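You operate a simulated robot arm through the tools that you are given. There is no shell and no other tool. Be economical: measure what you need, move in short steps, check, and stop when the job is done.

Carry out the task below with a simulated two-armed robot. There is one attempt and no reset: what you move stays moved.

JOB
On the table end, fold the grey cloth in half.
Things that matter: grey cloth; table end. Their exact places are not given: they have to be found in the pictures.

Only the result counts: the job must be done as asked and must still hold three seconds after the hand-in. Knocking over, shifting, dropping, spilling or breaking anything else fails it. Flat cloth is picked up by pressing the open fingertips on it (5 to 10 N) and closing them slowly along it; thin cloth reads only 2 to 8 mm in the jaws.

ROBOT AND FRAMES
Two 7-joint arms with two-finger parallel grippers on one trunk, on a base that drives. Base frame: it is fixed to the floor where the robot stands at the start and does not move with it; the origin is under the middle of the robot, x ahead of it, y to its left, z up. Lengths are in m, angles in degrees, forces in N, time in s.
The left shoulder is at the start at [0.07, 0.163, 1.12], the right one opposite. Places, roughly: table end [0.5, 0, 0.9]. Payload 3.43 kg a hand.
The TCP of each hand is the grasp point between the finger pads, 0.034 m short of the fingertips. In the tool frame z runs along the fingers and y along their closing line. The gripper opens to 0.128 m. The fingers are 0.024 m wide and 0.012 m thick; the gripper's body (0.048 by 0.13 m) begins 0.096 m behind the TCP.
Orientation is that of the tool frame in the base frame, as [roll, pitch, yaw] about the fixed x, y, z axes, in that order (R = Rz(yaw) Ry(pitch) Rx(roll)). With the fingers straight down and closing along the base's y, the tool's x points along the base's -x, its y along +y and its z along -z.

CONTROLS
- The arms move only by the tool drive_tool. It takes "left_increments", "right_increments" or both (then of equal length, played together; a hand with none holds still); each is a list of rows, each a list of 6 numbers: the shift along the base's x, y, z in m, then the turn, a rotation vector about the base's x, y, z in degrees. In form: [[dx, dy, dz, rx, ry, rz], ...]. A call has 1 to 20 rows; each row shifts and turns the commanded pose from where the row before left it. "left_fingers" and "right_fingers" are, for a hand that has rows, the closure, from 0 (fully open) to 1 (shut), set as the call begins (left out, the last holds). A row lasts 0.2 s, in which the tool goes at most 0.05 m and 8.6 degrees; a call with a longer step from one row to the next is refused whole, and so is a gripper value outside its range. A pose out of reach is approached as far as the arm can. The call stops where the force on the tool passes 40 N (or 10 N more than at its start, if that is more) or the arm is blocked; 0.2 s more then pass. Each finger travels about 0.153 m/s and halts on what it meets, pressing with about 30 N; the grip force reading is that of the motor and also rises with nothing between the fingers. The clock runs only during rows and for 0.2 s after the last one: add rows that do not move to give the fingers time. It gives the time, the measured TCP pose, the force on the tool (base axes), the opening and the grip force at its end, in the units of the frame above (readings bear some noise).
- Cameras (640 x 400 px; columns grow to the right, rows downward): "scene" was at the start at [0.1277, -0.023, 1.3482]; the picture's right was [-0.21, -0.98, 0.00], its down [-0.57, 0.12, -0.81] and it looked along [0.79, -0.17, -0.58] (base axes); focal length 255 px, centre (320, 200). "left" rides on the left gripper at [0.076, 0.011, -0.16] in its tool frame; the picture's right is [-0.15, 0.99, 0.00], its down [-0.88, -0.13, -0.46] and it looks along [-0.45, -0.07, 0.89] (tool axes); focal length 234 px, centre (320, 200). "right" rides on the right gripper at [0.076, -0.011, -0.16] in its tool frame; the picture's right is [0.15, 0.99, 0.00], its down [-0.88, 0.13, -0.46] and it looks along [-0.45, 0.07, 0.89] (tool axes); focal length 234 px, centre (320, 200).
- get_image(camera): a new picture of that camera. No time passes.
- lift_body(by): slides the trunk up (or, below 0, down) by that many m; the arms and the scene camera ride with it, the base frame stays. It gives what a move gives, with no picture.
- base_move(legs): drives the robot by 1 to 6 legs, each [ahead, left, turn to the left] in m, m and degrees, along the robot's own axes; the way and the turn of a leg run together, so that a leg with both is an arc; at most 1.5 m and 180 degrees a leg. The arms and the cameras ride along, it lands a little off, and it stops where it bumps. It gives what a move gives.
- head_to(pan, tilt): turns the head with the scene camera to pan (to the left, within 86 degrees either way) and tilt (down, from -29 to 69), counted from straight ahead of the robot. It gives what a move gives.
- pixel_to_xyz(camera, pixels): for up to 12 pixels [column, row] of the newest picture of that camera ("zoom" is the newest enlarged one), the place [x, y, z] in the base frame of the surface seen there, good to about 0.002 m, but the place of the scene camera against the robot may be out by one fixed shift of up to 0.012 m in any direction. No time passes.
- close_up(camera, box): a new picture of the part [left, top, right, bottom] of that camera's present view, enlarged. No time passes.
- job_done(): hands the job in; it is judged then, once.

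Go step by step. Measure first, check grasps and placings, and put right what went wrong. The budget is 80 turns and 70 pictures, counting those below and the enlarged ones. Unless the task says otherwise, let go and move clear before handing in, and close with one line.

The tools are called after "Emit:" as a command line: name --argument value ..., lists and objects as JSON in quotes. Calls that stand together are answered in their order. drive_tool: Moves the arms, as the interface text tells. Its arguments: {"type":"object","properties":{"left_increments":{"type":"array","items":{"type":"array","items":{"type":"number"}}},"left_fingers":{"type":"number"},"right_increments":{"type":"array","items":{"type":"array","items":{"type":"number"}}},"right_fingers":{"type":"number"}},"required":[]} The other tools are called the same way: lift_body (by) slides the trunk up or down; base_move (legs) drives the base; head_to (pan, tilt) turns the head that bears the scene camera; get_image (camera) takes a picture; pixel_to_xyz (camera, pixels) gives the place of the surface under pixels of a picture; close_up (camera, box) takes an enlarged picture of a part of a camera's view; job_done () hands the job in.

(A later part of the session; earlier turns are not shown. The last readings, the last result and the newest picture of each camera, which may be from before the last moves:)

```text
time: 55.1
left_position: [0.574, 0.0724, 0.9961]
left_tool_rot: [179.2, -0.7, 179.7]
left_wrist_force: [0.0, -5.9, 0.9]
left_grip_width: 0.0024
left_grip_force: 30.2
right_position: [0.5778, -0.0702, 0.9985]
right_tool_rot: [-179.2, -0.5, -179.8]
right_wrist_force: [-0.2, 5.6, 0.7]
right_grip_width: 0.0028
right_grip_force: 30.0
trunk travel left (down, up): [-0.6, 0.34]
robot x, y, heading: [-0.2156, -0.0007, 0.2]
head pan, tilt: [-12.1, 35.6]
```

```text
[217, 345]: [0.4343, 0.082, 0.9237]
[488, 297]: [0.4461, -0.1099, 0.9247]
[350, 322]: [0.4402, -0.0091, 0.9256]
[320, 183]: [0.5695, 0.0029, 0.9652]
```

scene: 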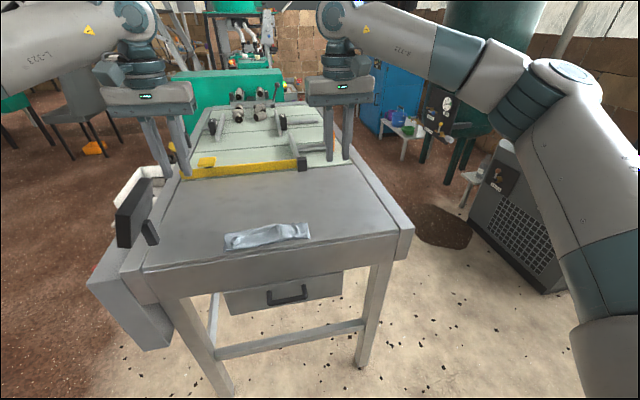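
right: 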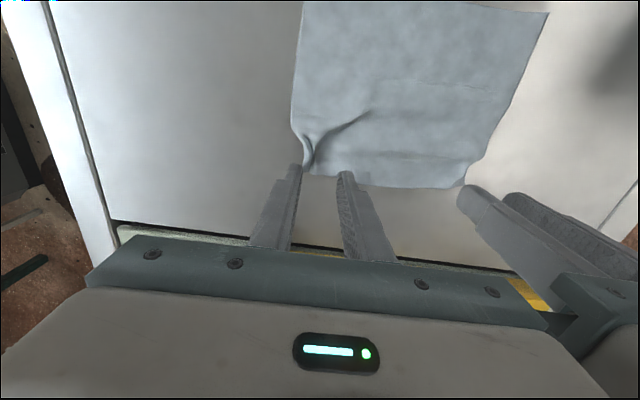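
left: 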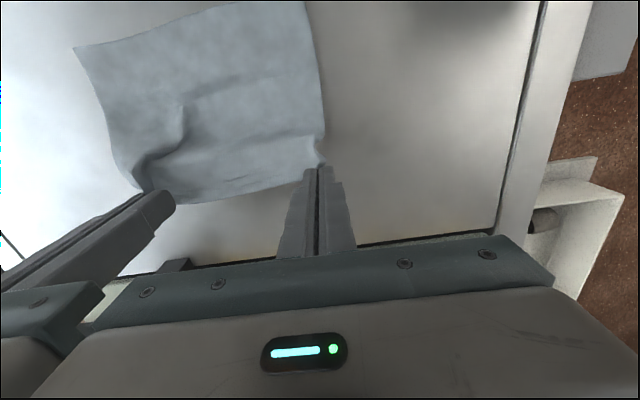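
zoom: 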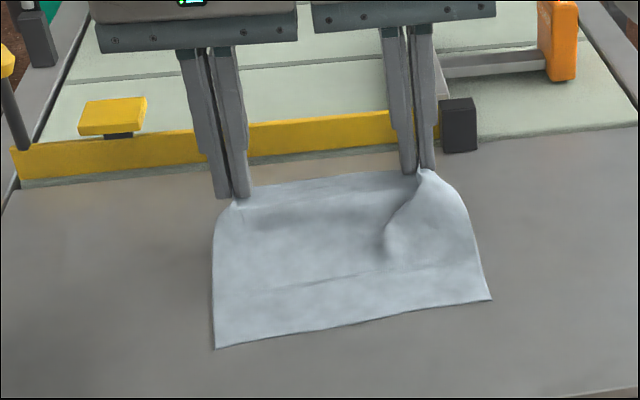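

The corrected near edge runs from x≈0.443 on the left to 0.455 on the right. I swing both corners over in one arc, spreading the hands slightly, to 60° tilt.

Emit:
drive_tool --left_increments '[[-0.0127, 0.0013, 0.012, 0, -5, 0], [-0.0127, 0.0013, 0.009, 0, -5, 0], [-0.0127, 0.0013, 0.008, 0, -5, 0], [-0.0127, 0.0013, 0.005, 0, -5, 0], [-0.0127, 0.0013, 0.003, 0, -5, 0], [-0.0127, 0.0013, 0.001, 0, -5, 0], [-0.0121, 0, -0.001, 0, -5, 0], [-0.0121, 0, -0.003, 0, -5, 0], [-0.0121, 0, -0.005, 0, -5, 0], [-0.0121, 0, -0.007, 0, -5, 0], [-0.0121, 0, -0.008, 0, -5, 0], [-0.0121, 0, -0.008, 0, -5, 0], [0, 0, 0, 0, 0, 0]]' --right_increments '[[-0.0133, -0.0013, 0.012, 0, -5, 0], [-0.0133, -0.0013, 0.009, 0, -5, 0], [-0.0133, -0.0013, 0.008, 0, -5, 0], [-0.0133, -0.0013, 0.004, 0, -5, 0], [-0.0133, -0.0013, 0.002, 0, -5, 0], [-0.0133, -0.0013, 0.001, 0, -5, 0], [-0.0107, 0, -0.001, 0, -5, 0], [-0.0107, 0, -0.003, 0, -5, 0], [-0.0107, 0, -0.005, 0, -5, 0], [-0.0107, 0, -0.007, 0, -5, 0], [-0.0107, 0, -0.008, 0, -5, 0], [-0.0107, 0, -0.008, 0, -5, 0], [0, 0, 0, 0, 0, 0]]'

Emit:
get_image --camera "left"

```text
time: 57.9
left_position: [0.4228, 0.0778, 1.0017]
left_tool_rot: [178.9, 59.5, 179.1]
left_wrist_force: [1.7, -35.1, 0.2]
left_grip_width: 0.0029
left_grip_force: 30.0
right_position: [0.4336, -0.0753, 1.005]
right_tool_rot: [-179.3, 59.4, -179.7]
right_wrist_force: [-1.6, 35.1, 0.8]
right_grip_width: 0.0031
right_grip_force: 29.8
trunk travel left (down, up): [-0.6, 0.34]
robot x, y, heading: [-0.2114, -0.0011, 0.0]
head pan, tilt: [-12.1, 35.6]
```

```text
16 pictures are left
```

left: 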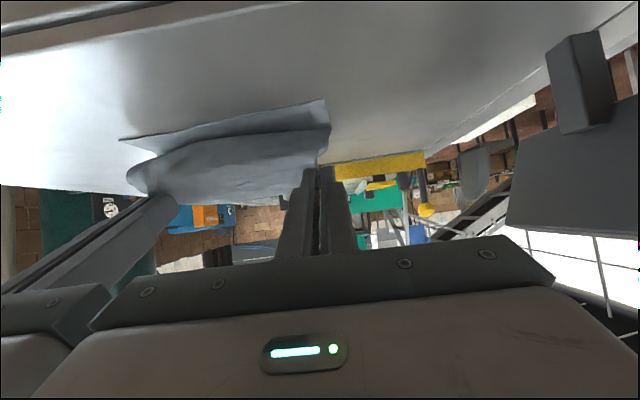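

The spread put 35 N of tension on the cloth, so I ease it by 4 mm each side. The near edge shows from (122,139) to (326,101), so I measure it and the sheet's belly.

Emit:
drive_tool --left_increments '[[0, -0.002, 0, 0, 0, 0], [0, -0.002, 0, 0, 0, 0], [0, 0, 0, 0, 0, 0]]' --right_increments '[[0, 0.002, 0, 0, 0, 0], [0, 0.002, 0, 0, 0, 0], [0, 0, 0, 0, 0, 0]]'

Emit:
pixel_to_xyz --camera "left" --pixels '[[324, 102], [230, 122], [124, 139], [326, 128], [230, 145], [140, 162], [240, 175], [318, 160]]'

```text
time: 58.7
left_position: [0.425, 0.0748, 1.0032]
left_tool_rot: [178.6, 59.5, 179.1]
left_wrist_force: [0.6, -22.6, -0.1]
left_grip_width: 0.0027
left_grip_force: 30.2
right_position: [0.433, -0.0741, 1.004]
right_tool_rot: [-179.1, 59.4, -179.7]
right_wrist_force: [0.0, 21.4, 0.7]
right_grip_width: 0.0027
right_grip_force: 29.7
trunk travel left (down, up): [-0.6, 0.34]
robot x, y, heading: [-0.2138, -0.0008, 0.1]
head pan, tilt: [-12.1, 35.6]
```

```text
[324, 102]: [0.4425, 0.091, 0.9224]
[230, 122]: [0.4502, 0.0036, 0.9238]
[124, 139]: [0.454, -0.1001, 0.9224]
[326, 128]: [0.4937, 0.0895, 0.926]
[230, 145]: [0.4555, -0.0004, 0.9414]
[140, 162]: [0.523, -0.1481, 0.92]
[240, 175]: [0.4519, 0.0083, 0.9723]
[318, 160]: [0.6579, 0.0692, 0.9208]
```

The bottom edge is unmoved at x = 0.443 to 0.454, and the sheet hangs right above it. I tilt to ~88° and pull slightly past the near edge while lowering.

Emit:
drive_tool --left_increments '[[-0.006, -0.001, -0.009, 0, -7, 0], [-0.006, -0.001, -0.009, 0, -7, 0], [-0.006, 0, -0.009, 0, -7, 0], [-0.006, 0, -0.01, 0, -7, 0], [0, 0, 0, 0, 0, 0]]' --right_increments '[[-0.005, 0.001, -0.009, 0, -7, 0], [-0.005, 0.001, -0.009, 0, -7, 0], [-0.005, 0, -0.01, 0, -7, 0], [-0.005, 0, -0.01, 0, -7, 0], [0, 0, 0, 0, 0, 0]]'

Emit:
close_up --camera "scene" --box '[176, 150, 352, 260]'

```text
time: 59.5
left_position: [0.4059, 0.069, 0.9924]
left_tool_rot: [-176.3, 78.0, -175.5]
left_wrist_force: [-0.3, 2.7, 0.3]
left_grip_width: 0.0024
left_grip_force: 29.2
right_position: [0.4185, -0.0647, 0.9937]
right_tool_rot: [174.4, 78.0, 173.6]
right_wrist_force: [-0.1, -1.9, 0.6]
right_grip_width: 0.0029
right_grip_force: 29.7
trunk travel left (down, up): [-0.6, 0.34]
robot x, y, heading: [-0.2098, 0.0018, -0.1]
head pan, tilt: [-12.1, 35.6]
stopped in row 3 (left hand): the force on the tool passed its limit (the readings are from after the stop); the commanded pose is now the measured one
```

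```text
3.64 times, centred on (264, 205) of scene
```

zoom: 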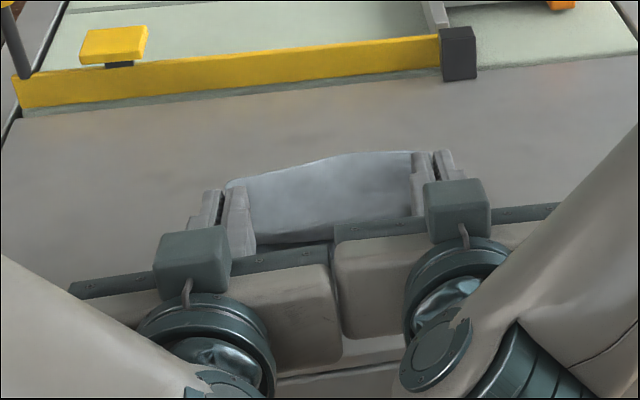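

The gripper bodies touched each other as the tension eased. I spread them to 14 cm apart and continue the tilt and descent.

Emit:
drive_tool --left_increments '[[0, 0.0035, 0, 0, 0, 0], [0, 0, 0, 0, 0, 0], [-0.002, 0, -0.008, 0, -3, 0], [-0.002, 0, -0.009, 0, -3, 0], [-0.001, 0, -0.009, 0, -3, 0], [0, 0, 0, 0, 0, 0]]' --right_increments '[[0, -0.0048, 0, 0, 0, 0], [0, 0, 0, 0, 0, 0], [-0.002, 0, -0.008, 0, -3, 0], [-0.002, 0, -0.009, 0, -3, 0], [-0.001, 0, -0.01, 0, -3, 0], [0, 0, 0, 0, 0, 0]]'

Emit:
get_image --camera "left"

```text
time: 60.9
left_position: [0.4044, 0.0728, 0.9647]
left_tool_rot: [-163.7, 86.9, -163.0]
left_wrist_force: [-0.4, -4.1, -0.1]
left_grip_width: 0.0023
left_grip_force: 30.3
right_position: [0.415, -0.0701, 0.966]
right_tool_rot: [157.9, 86.7, 157.4]
right_wrist_force: [-0.9, 3.8, -0.3]
right_grip_width: 0.0027
right_grip_force: 29.4
trunk travel left (down, up): [-0.6, 0.34]
robot x, y, heading: [-0.2108, 0.0027, 0.1]
head pan, tilt: [-12.1, 35.6]
```

```text
14 pictures are left
```

left: 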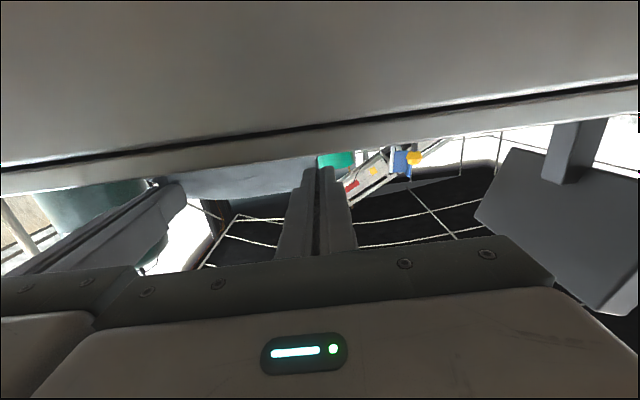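

The fingers are horizontal now (87°). I lower 2 cm to just above the bottom layer.

Emit:
drive_tool --left_increments '[[0.001, 0, -0.005, 0, 0, 0], [0.001, 0, -0.005, 0, 0, 0], [0.001, 0, -0.005, 0, 0, 0], [0, 0, -0.004, 0, 0, 0], [0, 0, 0, 0, 0, 0]]' --right_increments '[[0.001, 0, -0.005, 0, 0, 0], [0.001, 0, -0.005, 0, 0, 0], [0.001, 0, -0.005, 0, 0, 0], [0, 0, -0.005, 0, 0, 0], [0, 0, 0, 0, 0, 0]]'

Emit:
close_up --camera "scene" --box '[204, 170, 332, 250]'

```text
time: 62.0
left_position: [0.4059, 0.0713, 0.946]
left_tool_rot: [-172.1, 86.7, -170.7]
left_wrist_force: [-0.1, 3.6, 0.8]
left_grip_width: 0.0023
left_grip_force: 30.1
left hand out of reach, approached as far as the arm can: row 3
right_position: [0.4172, -0.0649, 0.9484]
right_tool_rot: [164.4, 86.6, 163.0]
right_wrist_force: [0.3, -3.7, -1.1]
right_grip_width: 0.0028
right_grip_force: 30.0
right hand out of reach, approached as far as the arm can: row 3
trunk travel left (down, up): [-0.6, 0.34]
robot x, y, heading: [-0.2107, -0.0002, 0.3]
head pan, tilt: [-12.1, 35.6]
stopped in row 5 (left hand): the force on the tool passed its limit (the readings are from after the stop); the commanded pose is now the measured one
```

```text
5.00 times, centred on (268, 210) of scene
```

zoom: 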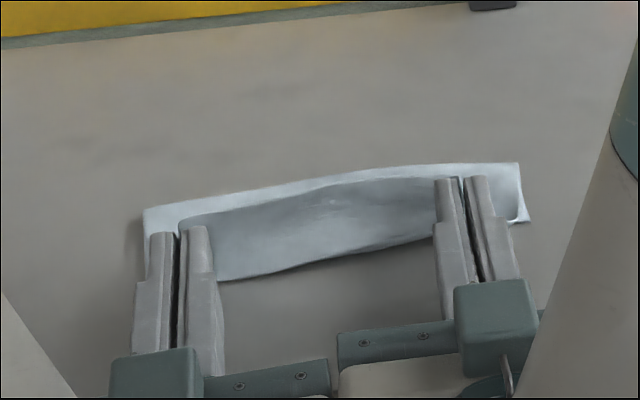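

The held edge stands up between the grippers, with a bulge on the near side. I measure the far fold, the standing edge and the near crease.

Emit:
pixel_to_xyz --camera "zoom" --pixels '[[330, 178], [330, 196], [330, 225], [330, 255], [160, 215], [500, 170], [515, 215], [148, 255], [230, 270], [425, 230], [330, 268]]'

```text
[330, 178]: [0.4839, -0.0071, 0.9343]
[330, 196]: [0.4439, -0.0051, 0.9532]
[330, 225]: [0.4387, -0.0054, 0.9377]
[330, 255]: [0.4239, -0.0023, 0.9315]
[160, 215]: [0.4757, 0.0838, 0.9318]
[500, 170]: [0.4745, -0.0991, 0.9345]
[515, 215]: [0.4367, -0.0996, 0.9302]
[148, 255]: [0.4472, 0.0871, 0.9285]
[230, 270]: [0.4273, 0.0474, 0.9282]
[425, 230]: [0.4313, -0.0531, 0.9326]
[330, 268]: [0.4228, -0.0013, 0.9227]
```

The near edge and fold are too close together: slack sits in a bulge on the near side instead of at the fold. I raise the edge and pull it about 5 cm past the near edge to take up the slack, then come back low and shallow so the slack goes into the fold.

Emit:
drive_tool --left_increments '[[0, 0.0015, 0.005, 0, 0, 0], [-0.006, 0, 0.006, 0, 0, 0], [-0.01, 0, 0.006, 0, 0, 0], [-0.01, 0, 0.004, 0, 0, 0], [-0.01, 0, 0.002, 0, 0, 0], [0, 0, 0, 0, 0, 0]]' --right_increments '[[0, -0.0055, 0.005, 0, 0, 0], [-0.006, 0, 0.006, 0, 0, 0], [-0.01, 0, 0.006, 0, 0, 0], [-0.01, 0, 0.003, 0, 0, 0], [-0.01, 0, 0.001, 0, 0, 0], [0, 0, 0, 0, 0, 0]]'

Emit:
close_up --camera "scene" --box '[204, 170, 332, 250]'

Emit:
pixel_to_xyz --camera "zoom" --pixels '[[330, 170], [330, 178], [330, 190], [330, 210], [330, 225], [330, 240], [330, 255], [330, 270], [330, 285], [330, 160]]'

```text
time: 63.4
left_position: [0.3711, 0.0713, 0.9685]
left_tool_rot: [-171.4, 86.6, -170.1]
left_wrist_force: [2.5, -7.6, 0.2]
left_grip_width: 0.0023
left_grip_force: 30.2
right_position: [0.3824, -0.0716, 0.9698]
right_tool_rot: [163.3, 86.5, 162.1]
right_wrist_force: [-1.2, 7.3, -0.1]
right_grip_width: 0.0028
right_grip_force: 30.5
trunk travel left (down, up): [-0.6, 0.34]
robot x, y, heading: [-0.2047, -0.0016, 0.0]
head pan, tilt: [-12.1, 35.6]
```

```text
5.00 times, centred on (268, 210) of scene
```

zoom: 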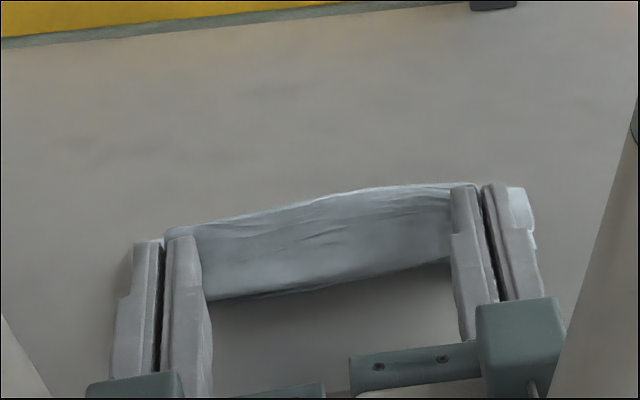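

```text
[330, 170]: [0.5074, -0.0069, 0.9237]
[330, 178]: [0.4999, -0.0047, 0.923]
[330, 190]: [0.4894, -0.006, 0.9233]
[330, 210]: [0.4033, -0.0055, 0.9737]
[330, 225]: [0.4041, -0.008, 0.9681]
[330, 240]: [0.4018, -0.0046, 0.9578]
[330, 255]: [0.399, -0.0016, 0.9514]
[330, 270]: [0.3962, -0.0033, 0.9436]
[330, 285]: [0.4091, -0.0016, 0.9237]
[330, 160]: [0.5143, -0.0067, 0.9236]
```

The whole top sheet moved over. I check with the left camera where the bottom edge is now.

Emit:
get_image --camera "left"

Emit:
pixel_to_xyz --camera "left" --pixels '[[240, 150], [240, 160], [240, 170], [240, 180], [240, 190], [320, 150], [320, 140]]'

```text
11 pictures are left
```

left: 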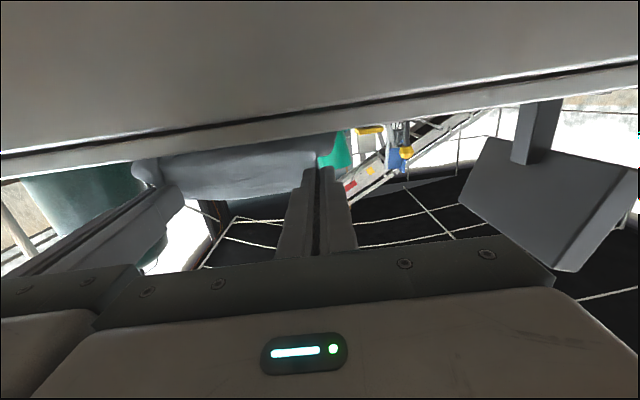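

```text
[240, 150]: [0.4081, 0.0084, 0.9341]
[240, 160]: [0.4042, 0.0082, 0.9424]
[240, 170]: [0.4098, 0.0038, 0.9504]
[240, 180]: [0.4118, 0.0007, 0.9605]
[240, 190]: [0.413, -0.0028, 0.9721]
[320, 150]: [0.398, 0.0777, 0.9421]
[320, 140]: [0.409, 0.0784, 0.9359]
```

Slack falls into a near-side bulge because the edge came down too steeply. I open the fold partway to re-lay the bottom half, then measure the near edge and come back along a lower path that stays taut.

Emit:
drive_tool --left_increments '[[0.012, 0, 0.01, 0, 3.5, 0], [0.016, 0, 0.01, 0, 3.5, 0], [0.016, 0, 0.008, 0, 3.5, 0], [0.016, 0, 0.006, 0, 3.5, 0], [0.016, 0, 0.004, 0, 3.6, 0], [0.016, 0, 0.002, 0, 3.6, 0], [0.016, 0, 0, 0, 3.6, 0], [0.016, 0, -0.002, 0, 3.6, 0], [0.016, 0, -0.004, 0, 3.6, 0], [0, 0, 0, 0, 0, 0]]' --right_increments '[[0.012, 0, 0.01, 0, 3.5, 0], [0.016, 0, 0.01, 0, 3.5, 0], [0.016, 0, 0.008, 0, 3.5, 0], [0.016, 0, 0.006, 0, 3.5, 0], [0.016, 0, 0.004, 0, 3.6, 0], [0.016, 0, 0.002, 0, 3.6, 0], [0.016, 0, 0, 0, 3.6, 0], [0.015, 0, -0.002, 0, 3.6, 0], [0.015, 0, -0.004, 0, 3.6, 0], [0, 0, 0, 0, 0, 0]]'

Emit:
get_image --camera "left"

```text
time: 65.6
left_position: [0.5095, 0.072, 1.0042]
left_tool_rot: [179.4, 54.6, -179.1]
left_wrist_force: [0.9, -6.5, 0.3]
left_grip_width: 0.0025
left_grip_force: 29.9
right_position: [0.5182, -0.0699, 1.0043]
right_tool_rot: [179.8, 54.8, 178.3]
right_wrist_force: [0.0, 5.4, 0.5]
right_grip_width: 0.0026
right_grip_force: 29.9
trunk travel left (down, up): [-0.6, 0.34]
robot x, y, heading: [-0.212, 0.0038, -0.2]
head pan, tilt: [-12.1, 35.6]
```

```text
10 pictures are left
```

left: 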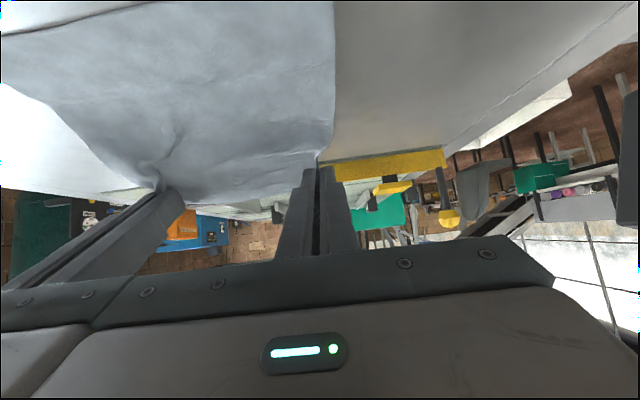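

The cloth is open again and its near edge crosses the top left of the picture. I measure it.

Emit:
pixel_to_xyz --camera "left" --pixels '[[10, 35], [50, 26], [100, 15], [130, 8], [200, 30], [325, 30], [20, 90], [230, 90], [330, 130]]'

Emit:
close_up --camera "scene" --box '[192, 150, 352, 250]'

Emit:
pixel_to_xyz --camera "zoom" --pixels '[[150, 310], [320, 285], [320, 275], [320, 265], [480, 255], [500, 250]]'

```text
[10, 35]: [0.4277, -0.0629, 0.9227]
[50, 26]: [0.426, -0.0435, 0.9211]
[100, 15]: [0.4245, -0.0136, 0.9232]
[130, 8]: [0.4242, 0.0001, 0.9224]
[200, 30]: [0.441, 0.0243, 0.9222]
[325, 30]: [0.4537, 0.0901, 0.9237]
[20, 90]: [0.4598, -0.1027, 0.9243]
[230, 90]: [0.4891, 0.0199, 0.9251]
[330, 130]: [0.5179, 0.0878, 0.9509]
```

```text
4.00 times, centred on (272, 200) of scene
```

zoom: 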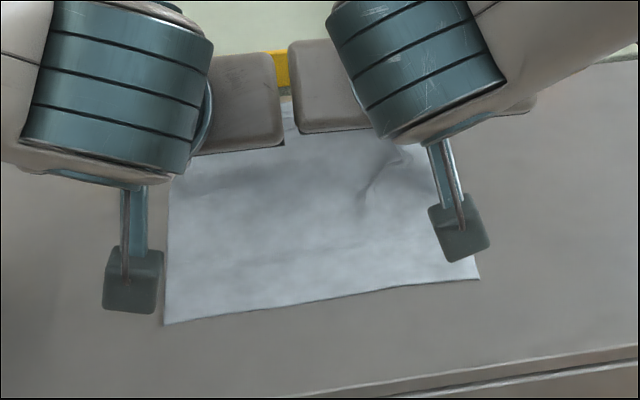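

```text
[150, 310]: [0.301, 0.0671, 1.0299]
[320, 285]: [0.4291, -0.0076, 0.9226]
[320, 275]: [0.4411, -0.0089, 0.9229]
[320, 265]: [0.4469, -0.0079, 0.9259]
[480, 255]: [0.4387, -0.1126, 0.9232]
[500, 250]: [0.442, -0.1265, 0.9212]
```

The near edge is now at x≈0.418 on the left, 0.425 in the middle and 0.433 on the right. I run a low, always-taut arc that ends 1.5 cm past the near edge.

Emit:
drive_tool --left_increments '[[-0.0137, 0.001, 0.0022, 0, -1.7, 0], [-0.0137, 0, 0.0022, 0, -1.7, 0], [-0.0137, 0, 0.0021, 0, -1.7, 0], [-0.0107, 0, -0.0031, 0, -2.7, 0], [-0.0107, 0, -0.0031, 0, -2.7, 0], [-0.0107, 0, -0.0031, 0, -2.7, 0], [-0.0106, 0, -0.0062, 0, -3.3, 0], [-0.0106, 0, -0.0062, 0, -3.3, 0], [-0.0106, 0, -0.0062, 0, -3.3, 0], [-0.0069, 0, -0.0071, 0, -3, 0], [-0.0069, 0, -0.0071, 0, -3, 0], [-0.0069, 0, -0.0071, 0, -3, 0], [-0.0075, 0, -0.0074, 0, 0, 0], [-0.0075, 0, -0.0074, 0, 0, 0], [0, 0, -0.005, 0, 0, 0], [0, 0, 0, 0, 0, 0]]' --right_increments '[[-0.0115, -0.001, 0.0022, 0, -1.7, 0], [-0.0115, 0, 0.0022, 0, -1.7, 0], [-0.0115, 0, 0.0021, 0, -1.7, 0], [-0.0107, 0, -0.0031, 0, -2.7, 0], [-0.0107, 0, -0.0031, 0, -2.7, 0], [-0.0107, 0, -0.0031, 0, -2.7, 0], [-0.0106, 0, -0.0062, 0, -3.3, 0], [-0.0106, 0, -0.0062, 0, -3.3, 0], [-0.0106, 0, -0.0062, 0, -3.3, 0], [-0.0069, 0, -0.0071, 0, -3, 0], [-0.0069, 0, -0.0071, 0, -3, 0], [-0.0069, 0, -0.0071, 0, -3, 0], [-0.0075, 0, -0.0074, 0, 0, 0], [-0.0075, 0, -0.0074, 0, 0, 0], [0, 0, -0.005, 0, 0, 0], [0, 0, 0, 0, 0, 0]]'

Emit:
close_up --camera "scene" --box '[204, 170, 332, 250]'

Emit:
pixel_to_xyz --camera "zoom" --pixels '[[330, 170], [330, 180], [330, 190], [330, 200], [330, 210], [330, 220], [330, 235], [330, 250], [330, 265], [330, 280], [330, 295]]'

```text
time: 69.0
left_position: [0.3767, 0.0721, 0.9459]
left_tool_rot: [-171.8, 86.5, -170.3]
left_wrist_force: [0.4, -8.0, -0.1]
left_grip_width: 0.0023
left_grip_force: 30.2
left hand out of reach, approached as far as the arm can: row 14
right_position: [0.3853, -0.0727, 0.9431]
right_tool_rot: [162.1, 87.0, 160.7]
right_wrist_force: [0.4, 8.2, 11.8]
right_grip_width: 0.0028
right_grip_force: 30.3
trunk travel left (down, up): [-0.6, 0.34]
robot x, y, heading: [-0.2124, -0.0004, -0.1]
head pan, tilt: [-12.1, 35.6]
```

```text
5.00 times, centred on (268, 210) of scene
```

zoom: 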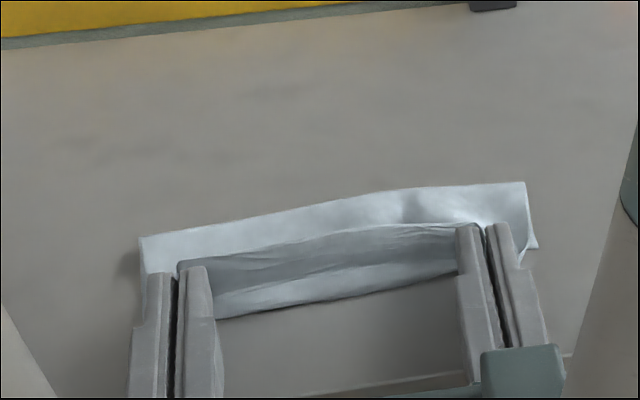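

```text
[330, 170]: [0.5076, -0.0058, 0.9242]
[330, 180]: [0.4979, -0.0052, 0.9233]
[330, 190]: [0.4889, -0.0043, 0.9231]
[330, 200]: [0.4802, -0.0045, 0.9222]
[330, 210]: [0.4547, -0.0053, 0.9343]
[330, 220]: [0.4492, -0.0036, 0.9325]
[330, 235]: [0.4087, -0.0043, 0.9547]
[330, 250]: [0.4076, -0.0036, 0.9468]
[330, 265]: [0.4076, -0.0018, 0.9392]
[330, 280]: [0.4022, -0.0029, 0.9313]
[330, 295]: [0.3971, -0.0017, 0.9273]
```

The standing edge is at x≈0.417 (z 0.955), the bottom's near edge is about 0.406 and the fold is about 0.478, so it is close to half. To make the edge fall toward the near side, I unload the fingers by 4 mm and pull back about 2 cm with the base.

Emit:
drive_tool --left_increments '[[0, 0, 0.003, 0, 0, 0], [0, 0, 0, 0, 0, 0]]' --right_increments '[[0, 0, 0.005, 0, 0, 0], [0, 0, 0, 0, 0, 0]]'

Emit:
base_move --legs '[[-0.02, 0, 0]]'

Emit:
close_up --camera "scene" --box '[204, 170, 332, 250]'

Emit:
pixel_to_xyz --camera "zoom" --pixels '[[330, 180], [330, 190], [330, 200], [330, 210], [330, 220], [330, 230], [330, 240], [330, 255], [330, 265], [330, 275], [330, 285], [330, 295]]'

```text
time: 69.6
left_position: [0.3746, 0.0715, 0.9484]
left_tool_rot: [-171.7, 86.5, -170.2]
left_wrist_force: [-0.7, -8.8, -0.6]
left_grip_width: 0.0026
left_grip_force: 29.8
right_position: [0.3843, -0.0727, 0.9454]
right_tool_rot: [163.4, 86.6, 162.1]
right_wrist_force: [-0.8, 8.7, 1.5]
right_grip_width: 0.0029
right_grip_force: 29.8
trunk travel left (down, up): [-0.6, 0.34]
robot x, y, heading: [-0.2119, -0.0007, -0.1]
head pan, tilt: [-12.1, 35.6]
```

```text
time: 70.4
left_position: [0.3567, 0.0714, 0.9476]
left_tool_rot: [-172.0, 86.5, -170.5]
left_wrist_force: [0.8, -8.7, 0.1]
left_grip_width: 0.0024
left_grip_force: 30.0
right_position: [0.365, -0.0725, 0.9456]
right_tool_rot: [163.1, 86.6, 161.7]
right_wrist_force: [-0.8, 9.2, 0.8]
right_grip_width: 0.003
right_grip_force: 30.0
trunk travel left (down, up): [-0.6, 0.34]
robot x, y, heading: [-0.2308, 0.0014, -0.2]
head pan, tilt: [-12.1, 35.6]
```

```text
5.00 times, centred on (268, 210) of scene
```

zoom: 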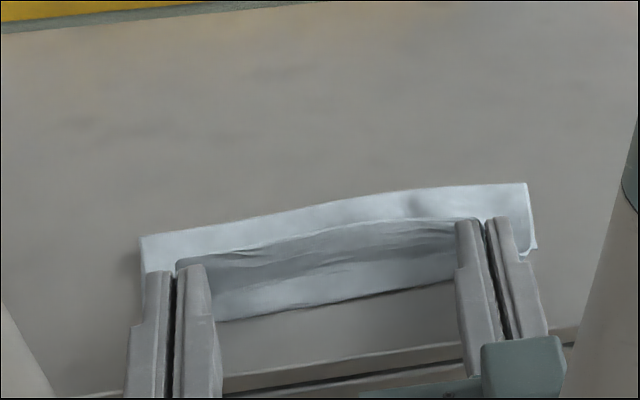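

```text
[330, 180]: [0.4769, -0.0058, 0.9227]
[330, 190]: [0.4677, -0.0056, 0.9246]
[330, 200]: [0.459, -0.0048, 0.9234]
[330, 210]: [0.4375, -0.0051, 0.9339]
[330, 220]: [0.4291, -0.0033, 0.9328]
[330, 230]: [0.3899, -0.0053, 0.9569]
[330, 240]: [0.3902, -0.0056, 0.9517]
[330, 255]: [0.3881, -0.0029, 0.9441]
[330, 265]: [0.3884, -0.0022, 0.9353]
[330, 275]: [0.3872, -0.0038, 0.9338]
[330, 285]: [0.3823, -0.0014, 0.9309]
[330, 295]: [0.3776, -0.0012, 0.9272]
```

The whole cloth slid along by 2 cm, so pulling doesn't change its shape. I look from the left hand camera to see whether the near strip is the bottom layer or a bulge.

Emit:
close_up --camera "left" --box '[100, 90, 356, 250]'

Emit:
pixel_to_xyz --camera "scene" --pixels '[[311, 219], [309, 222], [307, 214], [232, 226], [233, 222]]'

```text
2.50 times, centred on (228, 170) of left
```

zoom: 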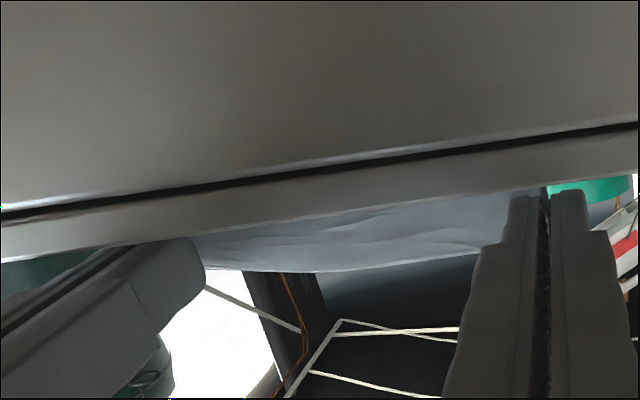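

```text
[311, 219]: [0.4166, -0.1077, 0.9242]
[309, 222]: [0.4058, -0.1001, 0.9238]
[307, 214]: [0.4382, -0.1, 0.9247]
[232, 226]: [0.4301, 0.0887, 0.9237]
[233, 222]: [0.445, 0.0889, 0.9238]
```

That view doesn't settle it. The fix is to tip the fingers past 90° before letting go, which needs more room from the base. I swing the edge back open toward +x now, then back the base 10 cm, which carries the fold over.

Emit:
drive_tool --left_increments '[[0.01, 0, 0.01, 0, 2.46, 0], [0.0145, 0, 0.01, 0, 2.46, 0], [0.0145, 0, 0.01, 0, 2.46, 0], [0.0145, 0, 0.01, 0, 2.46, 0], [0.0145, 0, 0.006, 0, 2.46, 0], [0.0145, 0, 0.006, 0, 2.46, 0], [0.0145, 0, 0.004, 0, 2.46, 0], [0.0145, 0, 0.002, 0, 2.46, 0], [0.0145, 0, 0, 0, 2.46, 0], [0.0145, 0, 0, 0, 2.46, 0], [0.0145, 0, 0, 0, 2.46, 0], [0.0145, 0, 0, 0, 2.46, 0], [0.0145, 0, 0, 0, 2.46, 0], [0, 0, 0, 0, 0, 0]]' --right_increments '[[0.01, 0, 0.01, 0, 2.46, 0], [0.0145, 0, 0.01, 0, 2.46, 0], [0.0145, 0, 0.01, 0, 2.46, 0], [0.0145, 0, 0.01, 0, 2.46, 0], [0.0145, 0, 0.006, 0, 2.46, 0], [0.0145, 0, 0.006, 0, 2.46, 0], [0.0145, 0, 0.004, 0, 2.46, 0], [0.0145, 0, 0.003, 0, 2.46, 0], [0.0145, 0, 0.001, 0, 2.46, 0], [0.0145, 0, 0, 0, 2.46, 0], [0.0145, 0, 0, 0, 2.46, 0], [0.0145, 0, 0, 0, 2.46, 0], [0.0145, 0, 0, 0, 2.46, 0], [0, 0, 0, 0, 0, 0]]'

Emit:
get_image --camera "left"

Emit:
pixel_to_xyz --camera "left" --pixels '[[10, 35], [50, 26], [100, 15], [130, 8], [10, 60], [10, 20], [325, 10], [100, 40], [325, 60]]'

```text
time: 73.4
left_position: [0.5394, 0.0704, 1.0061]
left_tool_rot: [179.3, 54.6, -178.9]
left_wrist_force: [0.2, -9.1, 0.1]
left_grip_width: 0.0023
left_grip_force: 29.9
right_position: [0.5487, -0.0738, 1.0059]
right_tool_rot: [179.8, 54.8, 178.2]
right_wrist_force: [-1.0, 8.7, -0.3]
right_grip_width: 0.0027
right_grip_force: 30.1
trunk travel left (down, up): [-0.6, 0.34]
robot x, y, heading: [-0.2302, 0.0033, 0.2]
head pan, tilt: [-12.1, 35.6]
```

```text
5 pictures are left
```

left: 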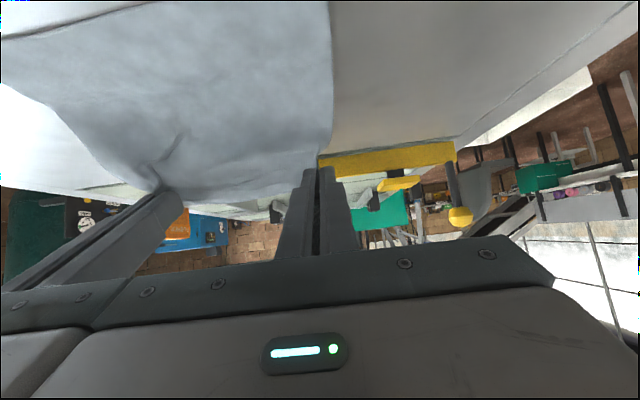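

```text
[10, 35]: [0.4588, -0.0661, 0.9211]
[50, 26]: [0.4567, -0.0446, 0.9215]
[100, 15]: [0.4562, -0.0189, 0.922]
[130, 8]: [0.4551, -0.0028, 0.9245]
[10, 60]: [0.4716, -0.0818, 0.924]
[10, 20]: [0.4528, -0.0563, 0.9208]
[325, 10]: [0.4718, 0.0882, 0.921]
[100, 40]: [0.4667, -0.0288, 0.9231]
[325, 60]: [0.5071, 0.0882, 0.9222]
```

The cloth is laid open, with its near edge at x≈0.452 on the left, 0.456 in the middle and 0.463 on the right. I raise 6 mm and back the base 7 cm, which folds the edge back over and gives the arms more room.

Emit:
drive_tool --left_increments '[[0, 0, 0.006, 0, 0, 0], [0, 0, 0, 0, 0, 0]]' --right_increments '[[0, 0, 0.006, 0, 0, 0], [0, 0, 0, 0, 0, 0]]'

Emit:
base_move --legs '[[-0.07, 0, 0]]'

```text
time: 74.0
left_position: [0.5393, 0.0714, 1.012]
left_tool_rot: [179.3, 54.6, -179.0]
left_wrist_force: [0.8, -8.7, -0.6]
left_grip_width: 0.0021
left_grip_force: 30.0
right_position: [0.5491, -0.074, 1.0134]
right_tool_rot: [179.8, 54.9, 178.2]
right_wrist_force: [0.1, 9.2, -0.5]
right_grip_width: 0.0026
right_grip_force: 30.1
trunk travel left (down, up): [-0.6, 0.34]
robot x, y, heading: [-0.2282, 0.0006, -0.3]
head pan, tilt: [-12.1, 35.6]
```

```text
time: 75.0
left_position: [0.468, 0.0705, 1.0128]
left_tool_rot: [179.4, 54.7, -179.0]
left_wrist_force: [1.4, -8.5, -0.1]
left_grip_width: 0.0025
left_grip_force: 29.8
right_position: [0.4774, -0.0719, 1.0124]
right_tool_rot: [179.8, 54.9, 178.2]
right_wrist_force: [-0.1, 9.2, 0.4]
right_grip_width: 0.0028
right_grip_force: 29.6
trunk travel left (down, up): [-0.6, 0.34]
robot x, y, heading: [-0.3017, -0.0026, -0.2]
head pan, tilt: [-12.1, 35.6]
```

The base carried the edge to just past the fold line. I tilt the fingers on to 100° while moving 1.5 cm past the near edge, staying 3.6 cm above the table to clear the rim.

Emit:
drive_tool --left_increments '[[-0.0096, 0.0005, -0.0085, 0, -6.7, 0], [-0.0096, 0.0005, -0.0085, 0, -6.7, 0], [-0.0096, 0, -0.0085, 0, -6.6, 0], [-0.0087, 0, -0.0063, 0, -5, 0], [-0.0087, 0, -0.0063, 0, -5, 0], [-0.0087, 0, -0.0063, 0, -5, 0], [-0.0058, 0, -0.0075, 0, -5, 0], [-0.0058, 0, -0.0075, 0, -5, 0], [0, 0, 0, 0, 0, 0]]' --right_increments '[[-0.0096, 0, -0.0085, 0, -6.7, 0], [-0.0096, 0, -0.0085, 0, -6.7, 0], [-0.0096, 0, -0.0085, 0, -6.6, 0], [-0.0085, 0, -0.0063, 0, -5, 0], [-0.0085, 0, -0.0063, 0, -5, 0], [-0.0085, 0, -0.0063, 0, -5, 0], [-0.0055, 0, -0.0075, 0, -5, 0], [-0.0055, 0, -0.0075, 0, -5, 0], [0, 0, 0, 0, 0, 0]]'

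Emit:
close_up --camera "scene" --box '[196, 140, 356, 240]'

Emit:
pixel_to_xyz --camera "scene" --pixels '[[270, 190], [270, 194], [270, 198], [270, 202], [270, 206], [270, 210], [270, 214], [270, 218], [270, 222], [270, 226]]'

```text
time: 76.3
left_position: [0.4215, 0.0734, 0.9736]
left_tool_rot: [179.0, 85.9, -178.3]
left_wrist_force: [0.3, 5.4, -0.4]
left_grip_width: 0.0023
left_grip_force: 29.8
left hand out of reach, approached as far as the arm can: row 6
right_position: [0.4303, -0.0703, 0.9756]
right_tool_rot: [174.7, 86.1, 172.3]
right_wrist_force: [1.8, -4.5, 0.0]
right_grip_width: 0.0026
right_grip_force: 30.1
right hand out of reach, approached as far as the arm can: row 5, 6
trunk travel left (down, up): [-0.6, 0.34]
robot x, y, heading: [-0.2982, 0.0037, 0.1]
head pan, tilt: [-12.1, 35.6]
stopped in row 6 (left hand): the force on the tool passed its limit (the readings are from after the stop); the commanded pose is now the measured one
```

```text
4.00 times, centred on (276, 190) of scene
```

zoom: 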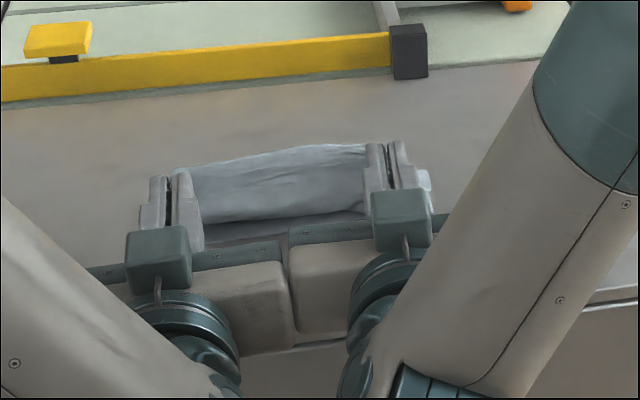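

```text
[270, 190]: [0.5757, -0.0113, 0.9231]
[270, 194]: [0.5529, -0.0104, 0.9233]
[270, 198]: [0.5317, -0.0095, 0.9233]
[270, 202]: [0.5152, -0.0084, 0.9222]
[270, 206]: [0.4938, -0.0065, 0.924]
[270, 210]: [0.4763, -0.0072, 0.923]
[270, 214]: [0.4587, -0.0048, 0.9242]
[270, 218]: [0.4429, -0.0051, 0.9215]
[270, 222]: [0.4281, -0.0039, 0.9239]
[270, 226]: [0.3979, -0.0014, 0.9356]
```

Going past 87° is blocked because the arms run out of reach and the hands touch. A better way is to grip the edge with the fingers leaning the other way (about −30°), so the same end tilt turns it well past vertical. I unfold by driving forward 14 cm, then turn the fingers down around their tips.

Emit:
base_move --legs '[[0.14, 0, 0]]'

Emit:
drive_tool --left_increments '[[0.0, 0, -0.002, 0, 8, 0], [0.001, 0, -0.002, 0, 8, 0], [0.002, 0, -0.001, 0, 8, 0], [0.002, 0, -0.001, 0, 8, 0], [0.003, 0, 0, 0, 8, 0], [0.003, 0, 0, 0, 8, 0], [0.004, 0, 0, 0, 8, 0], [0.004, 0, 0, 0, 8, 0], [0.005, 0, 0, 0, 8, 0], [0.005, 0, 0, 0, 8, 0], [0.005, 0, 0, 0, 6, 0], [0, 0, 0, 0, 0, 0]]' --right_increments '[[0.0, 0, -0.002, 0, 8, 0], [0.001, 0, -0.002, 0, 8, 0], [0.002, 0, -0.001, 0, 8, 0], [0.002, 0, -0.001, 0, 8, 0], [0.003, 0, 0, 0, 8, 0], [0.003, 0, 0, 0, 8, 0], [0.004, 0, 0, 0, 8, 0], [0.004, 0, 0, 0, 8, 0], [0.005, 0, 0, 0, 8, 0], [0.005, 0, 0, 0, 8, 0], [0.005, 0, 0, 0, 6, 0], [0, 0, 0, 0, 0, 0]]'

```text
time: 77.5
left_position: [0.5021, 0.0749, 0.9739]
left_tool_rot: [177.0, 85.8, 179.6]
left_wrist_force: [0.6, 1.8, -1.0]
left_grip_width: 0.0024
left_grip_force: 30.4
right_position: [0.5049, -0.0693, 0.9713]
right_tool_rot: [178.9, 84.8, 176.7]
right_wrist_force: [0.4, -1.9, 0.1]
right_grip_width: 0.0026
right_grip_force: 30.1
trunk travel left (down, up): [-0.6, 0.34]
robot x, y, heading: [-0.2159, 0.0003, -0.2]
head pan, tilt: [-12.1, 35.6]
stopped in leg 1: the force on the tool passed its limit (the readings are from after the stop); the commanded pose is now the measured one
```

```text
time: 80.0
left_position: [0.534, 0.0736, 0.9683]
left_tool_rot: [177.3, -0.2, 179.8]
left_wrist_force: [1.2, 1.4, 2.1]
left_grip_width: 0.0025
left_grip_force: 30.0
right_position: [0.5376, -0.0687, 0.9672]
right_tool_rot: [-177.7, -1.2, 179.6]
right_wrist_force: [-0.9, -0.3, -1.4]
right_grip_width: 0.0027
right_grip_force: 30.3
trunk travel left (down, up): [-0.6, 0.34]
robot x, y, heading: [-0.2178, 0.0028, -0.0]
head pan, tilt: [-12.1, 35.6]
```

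The hand bumped the table rim and stopped; the poses are fine and the fingers now point down. I raise 3 cm, drive forward 7 cm to lay the cloth flat, and lower again.

Emit:
drive_tool --left_increments '[[0, 0, 0.015, 0, 0, 0], [0, 0, 0.015, 0, 0, 0], [0, 0, 0, 0, 0, 0]]' --right_increments '[[0, 0, 0.015, 0, 0, 0], [0, 0, 0.015, 0, 0, 0], [0, 0, 0, 0, 0, 0]]'

Emit:
base_move --legs '[[0.075, 0, 0]]'

Emit:
drive_tool --left_increments '[[0.002, 0, -0.01, 0, 0, 0], [0, 0, -0.01, 0, 0, 0], [0, 0, -0.01, 0, 0, 0], [0, 0, -0.006, 0, 0, 0], [0, 0, 0, 0, 0, 0]]' --right_increments '[[0.002, 0, -0.01, 0, 0, 0], [0, 0, -0.01, 0, 0, 0], [0, 0, -0.01, 0, 0, 0], [0, 0, -0.006, 0, 0, 0], [0, 0, 0, 0, 0, 0]]'

Emit:
get_image --camera "scene"

```text
time: 80.8
left_position: [0.5363, 0.0737, 0.9966]
left_tool_rot: [177.2, -0.2, -179.9]
left_wrist_force: [-8.9, 7.3, 1.7]
left_grip_width: 0.002
left_grip_force: 29.7
right_position: [0.5381, -0.069, 0.9943]
right_tool_rot: [-177.6, -1.1, 179.7]
right_wrist_force: [9.5, -7.5, -2.7]
right_grip_width: 0.0027
right_grip_force: 30.2
trunk travel left (down, up): [-0.6, 0.34]
robot x, y, heading: [-0.2163, 0.0001, 0.3]
head pan, tilt: [-12.1, 35.6]
```

```text
time: 81.9
left_position: [0.61, 0.0747, 0.9969]
left_tool_rot: [177.2, -0.2, 180.0]
left_wrist_force: [-8.3, 11.5, 0.8]
left_grip_width: 0.0024
left_grip_force: 29.7
right_position: [0.6123, -0.0703, 0.9948]
right_tool_rot: [-177.6, -1.1, 179.7]
right_wrist_force: [9.0, -12.5, -0.9]
right_grip_width: 0.0026
right_grip_force: 30.2
trunk travel left (down, up): [-0.6, 0.34]
robot x, y, heading: [-0.1454, -0.0018, -0.1]
head pan, tilt: [-12.1, 35.6]
```

```text
time: 83.1
left_position: [0.6125, 0.0745, 0.9611]
left_tool_rot: [177.2, -0.1, -180.0]
left_wrist_force: [1.9, 0.0, 0.0]
left_grip_width: 0.0024
left_grip_force: 30.2
right_position: [0.6147, -0.0689, 0.9596]
right_tool_rot: [-177.8, -1.0, 179.6]
right_wrist_force: [-1.8, -0.7, 1.6]
right_grip_width: 0.0028
right_grip_force: 29.9
trunk travel left (down, up): [-0.6, 0.34]
robot x, y, heading: [-0.1435, -0.0006, 0.1]
head pan, tilt: [-12.1, 35.6]
```

```text
3 pictures are left
```

scene: 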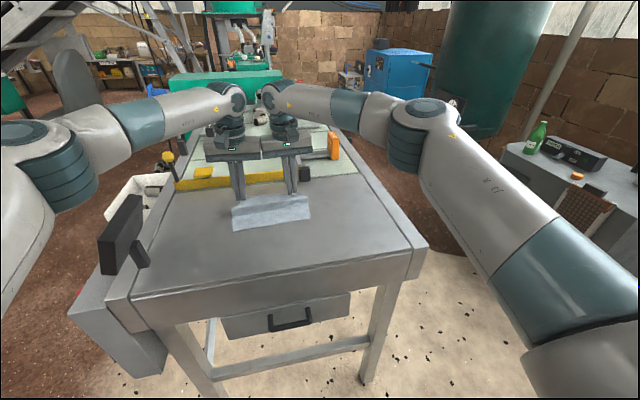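

The cloth in the picture runs from about row 195 to row 230. I measure its outline.

Emit:
pixel_to_xyz --camera "scene" --pixels '[[234, 229], [271, 223], [309, 216], [234, 207], [307, 198], [271, 200], [271, 203], [271, 208], [271, 213], [271, 218], [271, 197]]'

```text
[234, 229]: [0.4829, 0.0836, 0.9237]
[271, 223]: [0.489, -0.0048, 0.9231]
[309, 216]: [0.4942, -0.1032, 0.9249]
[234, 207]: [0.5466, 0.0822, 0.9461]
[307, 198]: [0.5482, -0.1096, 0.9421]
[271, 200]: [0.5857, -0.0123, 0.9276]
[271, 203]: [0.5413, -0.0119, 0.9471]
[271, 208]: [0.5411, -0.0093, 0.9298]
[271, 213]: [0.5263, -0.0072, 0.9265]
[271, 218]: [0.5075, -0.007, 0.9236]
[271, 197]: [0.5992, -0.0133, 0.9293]
```

The cloth now runs from x≈0.498 (near) to ≈0.62, with a low bump in between that will straighten when lifted. I open the fingers, raise them, lean them −30° and come down on the same corners.

Emit:
drive_tool --left_increments '[[0, 0, 0, 0, 0, 0], [0, 0, 0, 0, 0, 0], [0, 0, 0.008, 0, 0, 0], [0, 0, 0.01, 0, 0, 0], [0, 0, 0.01, 0, 0, 0], [0.0025, 0, 0, 0, 7.5, 0], [0.0025, 0, 0, 0, 7.5, 0], [0.0025, 0, 0, 0, 7.5, 0], [0.003, 0, 0, 0, 7.5, 0], [0, 0, -0.008, 0, 0, 0], [0, 0, -0.008, 0, 0, 0], [0, 0, -0.006, 0, 0, 0], [0, 0, -0.002, 0, 0, 0], [0, 0, 0, 0, 0, 0]]' --right_increments '[[0, 0, 0, 0, 0, 0], [0, 0, 0, 0, 0, 0], [0, 0, 0.008, 0, 0, 0], [0, 0, 0.01, 0, 0, 0], [0, 0, 0.01, 0, 0, 0], [0.0022, 0, 0, 0, 7.5, 0], [0.0022, 0, 0, 0, 7.5, 0], [0.0022, 0, 0, 0, 7.5, 0], [0.0024, 0, 0, 0, 7.5, 0], [0, 0, -0.008, 0, 0, 0], [0, 0, -0.008, 0, 0, 0], [0, 0, -0.006, 0, 0, 0], [0, 0, -0.001, 0, 0, 0], [0, 0, 0, 0, 0, 0]]' --left_fingers 0.79 --right_fingers 0.79

```text
time: 84.6
left_position: [0.6177, 0.075, 0.9877]
left_tool_rot: [176.5, -9.3, 179.4]
left_wrist_force: [0.8, 1.1, 0.0]
left_grip_width: 0.0269
left_grip_force: 0.0
left hand out of reach, approached as far as the arm can: row 7
right_position: [0.6173, -0.0709, 0.9872]
right_tool_rot: [-176.9, -9.9, 180.0]
right_wrist_force: [0.9, -2.2, -0.2]
right_grip_width: 0.0268
right_grip_force: 0.1
right hand out of reach, approached as far as the arm can: row 7
trunk travel left (down, up): [-0.6, 0.34]
robot x, y, heading: [-0.1426, -0.0004, -0.2]
head pan, tilt: [-12.1, 35.6]
stopped in row 7 (left hand): the force on the tool passed its limit (the readings are from after the stop); the commanded pose is now the measured one
```

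The arms can't lean that far from here. I raise the hands, pull them back 12 cm over the cloth, and drive the base forward 12 cm, then lean them.

Emit:
drive_tool --left_increments '[[0, 0.003, 0.02, -1.7, 0, 0], [0, 0, 0.02, -1.8, 0, 0], [-0.02, 0, 0.01, 0, 0, 0], [-0.02, 0, 0, 0, 0, 0], [-0.02, 0, 0, 0, 0, 0], [-0.02, 0, 0, 0, 0, 0], [-0.02, 0, 0, 0, 0, 0], [-0.02, 0, 0, 0, 0, 0], [0, 0, 0, 0, 0, 0]]' --right_increments '[[0, -0.003, 0.02, 1.5, 0, 0], [0, 0, 0.02, 1.6, 0, 0], [-0.02, 0, 0.01, 0, 0, 0], [-0.02, 0, 0, 0, 0, 0], [-0.02, 0, 0, 0, 0, 0], [-0.02, 0, 0, 0, 0, 0], [-0.02, 0, 0, 0, 0, 0], [-0.02, 0, 0, 0, 0, 0], [0, 0, 0, 0, 0, 0]]'

Emit:
base_move --legs '[[0.12, 0, 0]]'

Emit:
drive_tool --left_increments '[[0, 0, 0, 0, 4, 0], [0.001, 0, 0, 0, 6, 0], [0.001, 0, 0, 0, 6, 0], [0.001, 0, 0, 0, 5, 0], [0, 0, 0, 0, 0, 0]]' --right_increments '[[0, 0, 0, 0, 4, 0], [0.001, 0, 0, 0, 6, 0], [0.001, 0, 0, 0, 6, 0], [0.001, 0, 0, 0, 5, 0], [0, 0, 0, 0, 0, 0]]'

Emit:
get_image --camera "left"

```text
time: 86.6
left_position: [0.4978, 0.0791, 1.0375]
left_tool_rot: [-179.9, -9.2, 178.9]
left_wrist_force: [-0.8, 1.1, 0.3]
left_grip_width: 0.027
left_grip_force: 0.1
right_position: [0.4954, -0.0731, 1.0375]
right_tool_rot: [-179.9, -9.8, -179.5]
right_wrist_force: [0.2, 0.3, -0.9]
right_grip_width: 0.0267
right_grip_force: 0.0
trunk travel left (down, up): [-0.6, 0.34]
robot x, y, heading: [-0.142, -0.0015, -0.0]
head pan, tilt: [-12.1, 35.6]
```

```text
time: 87.8
left_position: [0.6168, 0.0786, 1.0389]
left_tool_rot: [-179.9, -9.1, 178.8]
left_wrist_force: [-0.2, -0.5, 0.0]
left_grip_width: 0.0271
left_grip_force: 0.1
right_position: [0.6164, -0.0743, 1.0372]
right_tool_rot: [180.0, -9.9, -179.4]
right_wrist_force: [0.2, -0.1, 0.2]
right_grip_width: 0.0268
right_grip_force: 0.0
trunk travel left (down, up): [-0.6, 0.34]
robot x, y, heading: [-0.0177, -0.0003, 0.2]
head pan, tilt: [-12.1, 35.6]
```

```text
time: 89.0
left_position: [0.6219, 0.0788, 1.0371]
left_tool_rot: [-179.4, -30.2, 178.6]
left_wrist_force: [0.6, 0.2, -0.5]
left_grip_width: 0.0269
left_grip_force: 0.0
right_position: [0.6201, -0.0739, 1.0378]
right_tool_rot: [179.6, -30.9, -179.3]
right_wrist_force: [-0.1, -0.2, 0.7]
right_grip_width: 0.0268
right_grip_force: 0.0
trunk travel left (down, up): [-0.6, 0.34]
robot x, y, heading: [-0.0232, 0.0019, -0.0]
head pan, tilt: [-12.1, 35.6]
```

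```text
2 pictures are left
```

left: 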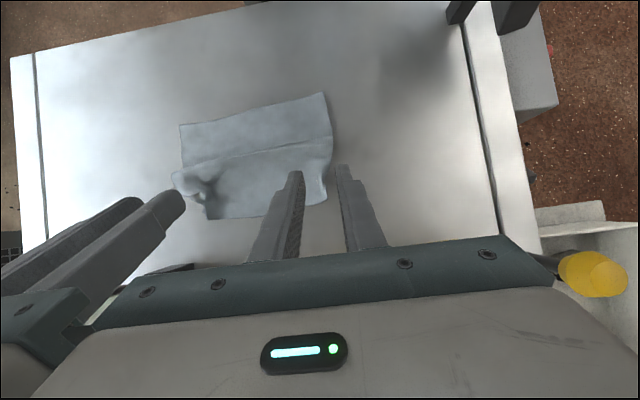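

The −30° lean is reached, and the picture shows the whole cloth. I measure the far corners near (325,198) and (207,218), plus the near corners and the bump.

Emit:
pixel_to_xyz --camera "left" --pixels '[[324, 196], [318, 185], [328, 170], [270, 214], [210, 216], [206, 206], [203, 190], [180, 185], [322, 96], [182, 127], [250, 155], [330, 145]]'

```text
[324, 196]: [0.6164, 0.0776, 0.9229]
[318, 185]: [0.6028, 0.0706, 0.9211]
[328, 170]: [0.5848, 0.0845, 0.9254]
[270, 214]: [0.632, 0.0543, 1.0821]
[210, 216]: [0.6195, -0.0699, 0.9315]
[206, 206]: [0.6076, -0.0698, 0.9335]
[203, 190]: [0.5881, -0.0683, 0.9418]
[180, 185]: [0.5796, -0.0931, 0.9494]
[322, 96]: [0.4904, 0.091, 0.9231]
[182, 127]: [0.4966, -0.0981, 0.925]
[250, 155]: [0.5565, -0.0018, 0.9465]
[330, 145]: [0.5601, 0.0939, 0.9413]
```

Left corner tip is at about (0.620, 0.079) and right at about (0.622, −0.072). I line up and go down to 6 mm above contact.

Emit:
drive_tool --left_increments '[[-0.001, -0.006, -0.01, 0, 0, 0], [0, -0.0058, -0.015, 0, 0, 0], [0, 0, -0.015, 0, 0, 0], [0, 0, -0.015, 0, 0, 0], [0, 0, -0.01, 0, 0, 0], [0, 0, -0.006, 0, 0, 0], [0, 0, -0.003, 0, 0, 0], [0, 0, -0.002, 0, 0, 0], [0, 0, 0, 0, 0, 0]]' --right_increments '[[0.002, -0.001, -0.01, 0, 0, 0], [0, 0, -0.015, 0, 0, 0], [0, 0, -0.015, 0, 0, 0], [0, 0, -0.015, 0, 0, 0], [0, 0, -0.01, 0, 0, 0], [0, 0, -0.006, 0, 0, 0], [0, 0, -0.003, 0, 0, 0], [0, 0, -0.002, 0, 0, 0], [0, 0, 0, 0, 0, 0]]'

Emit:
drive_tool --left_increments '[[0, 0, -0.001, 0, 0, 0], [0, 0, 0, 0, 0, 0]]' --right_increments '[[0, 0, -0.001, 0, 0, 0], [0, 0, 0, 0, 0, 0]]'

```text
time: 91.0
left_position: [0.62, 0.0669, 0.9617]
left_tool_rot: [-179.3, -30.2, 178.7]
left_wrist_force: [0.1, 0.7, 0.0]
left_grip_width: 0.0271
left_grip_force: 0.1
right_position: [0.6224, -0.0759, 0.9606]
right_tool_rot: [179.7, -30.8, -179.4]
right_wrist_force: [0.0, -0.6, -0.9]
right_grip_width: 0.0268
right_grip_force: 0.1
trunk travel left (down, up): [-0.6, 0.34]
robot x, y, heading: [-0.0266, -0.0002, 0.3]
head pan, tilt: [-12.1, 35.6]
```

```text
time: 91.6
left_position: [0.6199, 0.0666, 0.9597]
left_tool_rot: [-179.5, -30.1, 178.7]
left_wrist_force: [0.8, 1.2, 0.8]
left_grip_width: 0.0271
left_grip_force: 0.0
right_position: [0.6222, -0.0743, 0.9604]
right_tool_rot: [179.7, -30.8, -179.4]
right_wrist_force: [-0.4, 0.9, 0.3]
right_grip_width: 0.0271
right_grip_force: 0.0
trunk travel left (down, up): [-0.6, 0.34]
robot x, y, heading: [-0.0249, 0.0008, 0.1]
head pan, tilt: [-12.1, 35.6]
```

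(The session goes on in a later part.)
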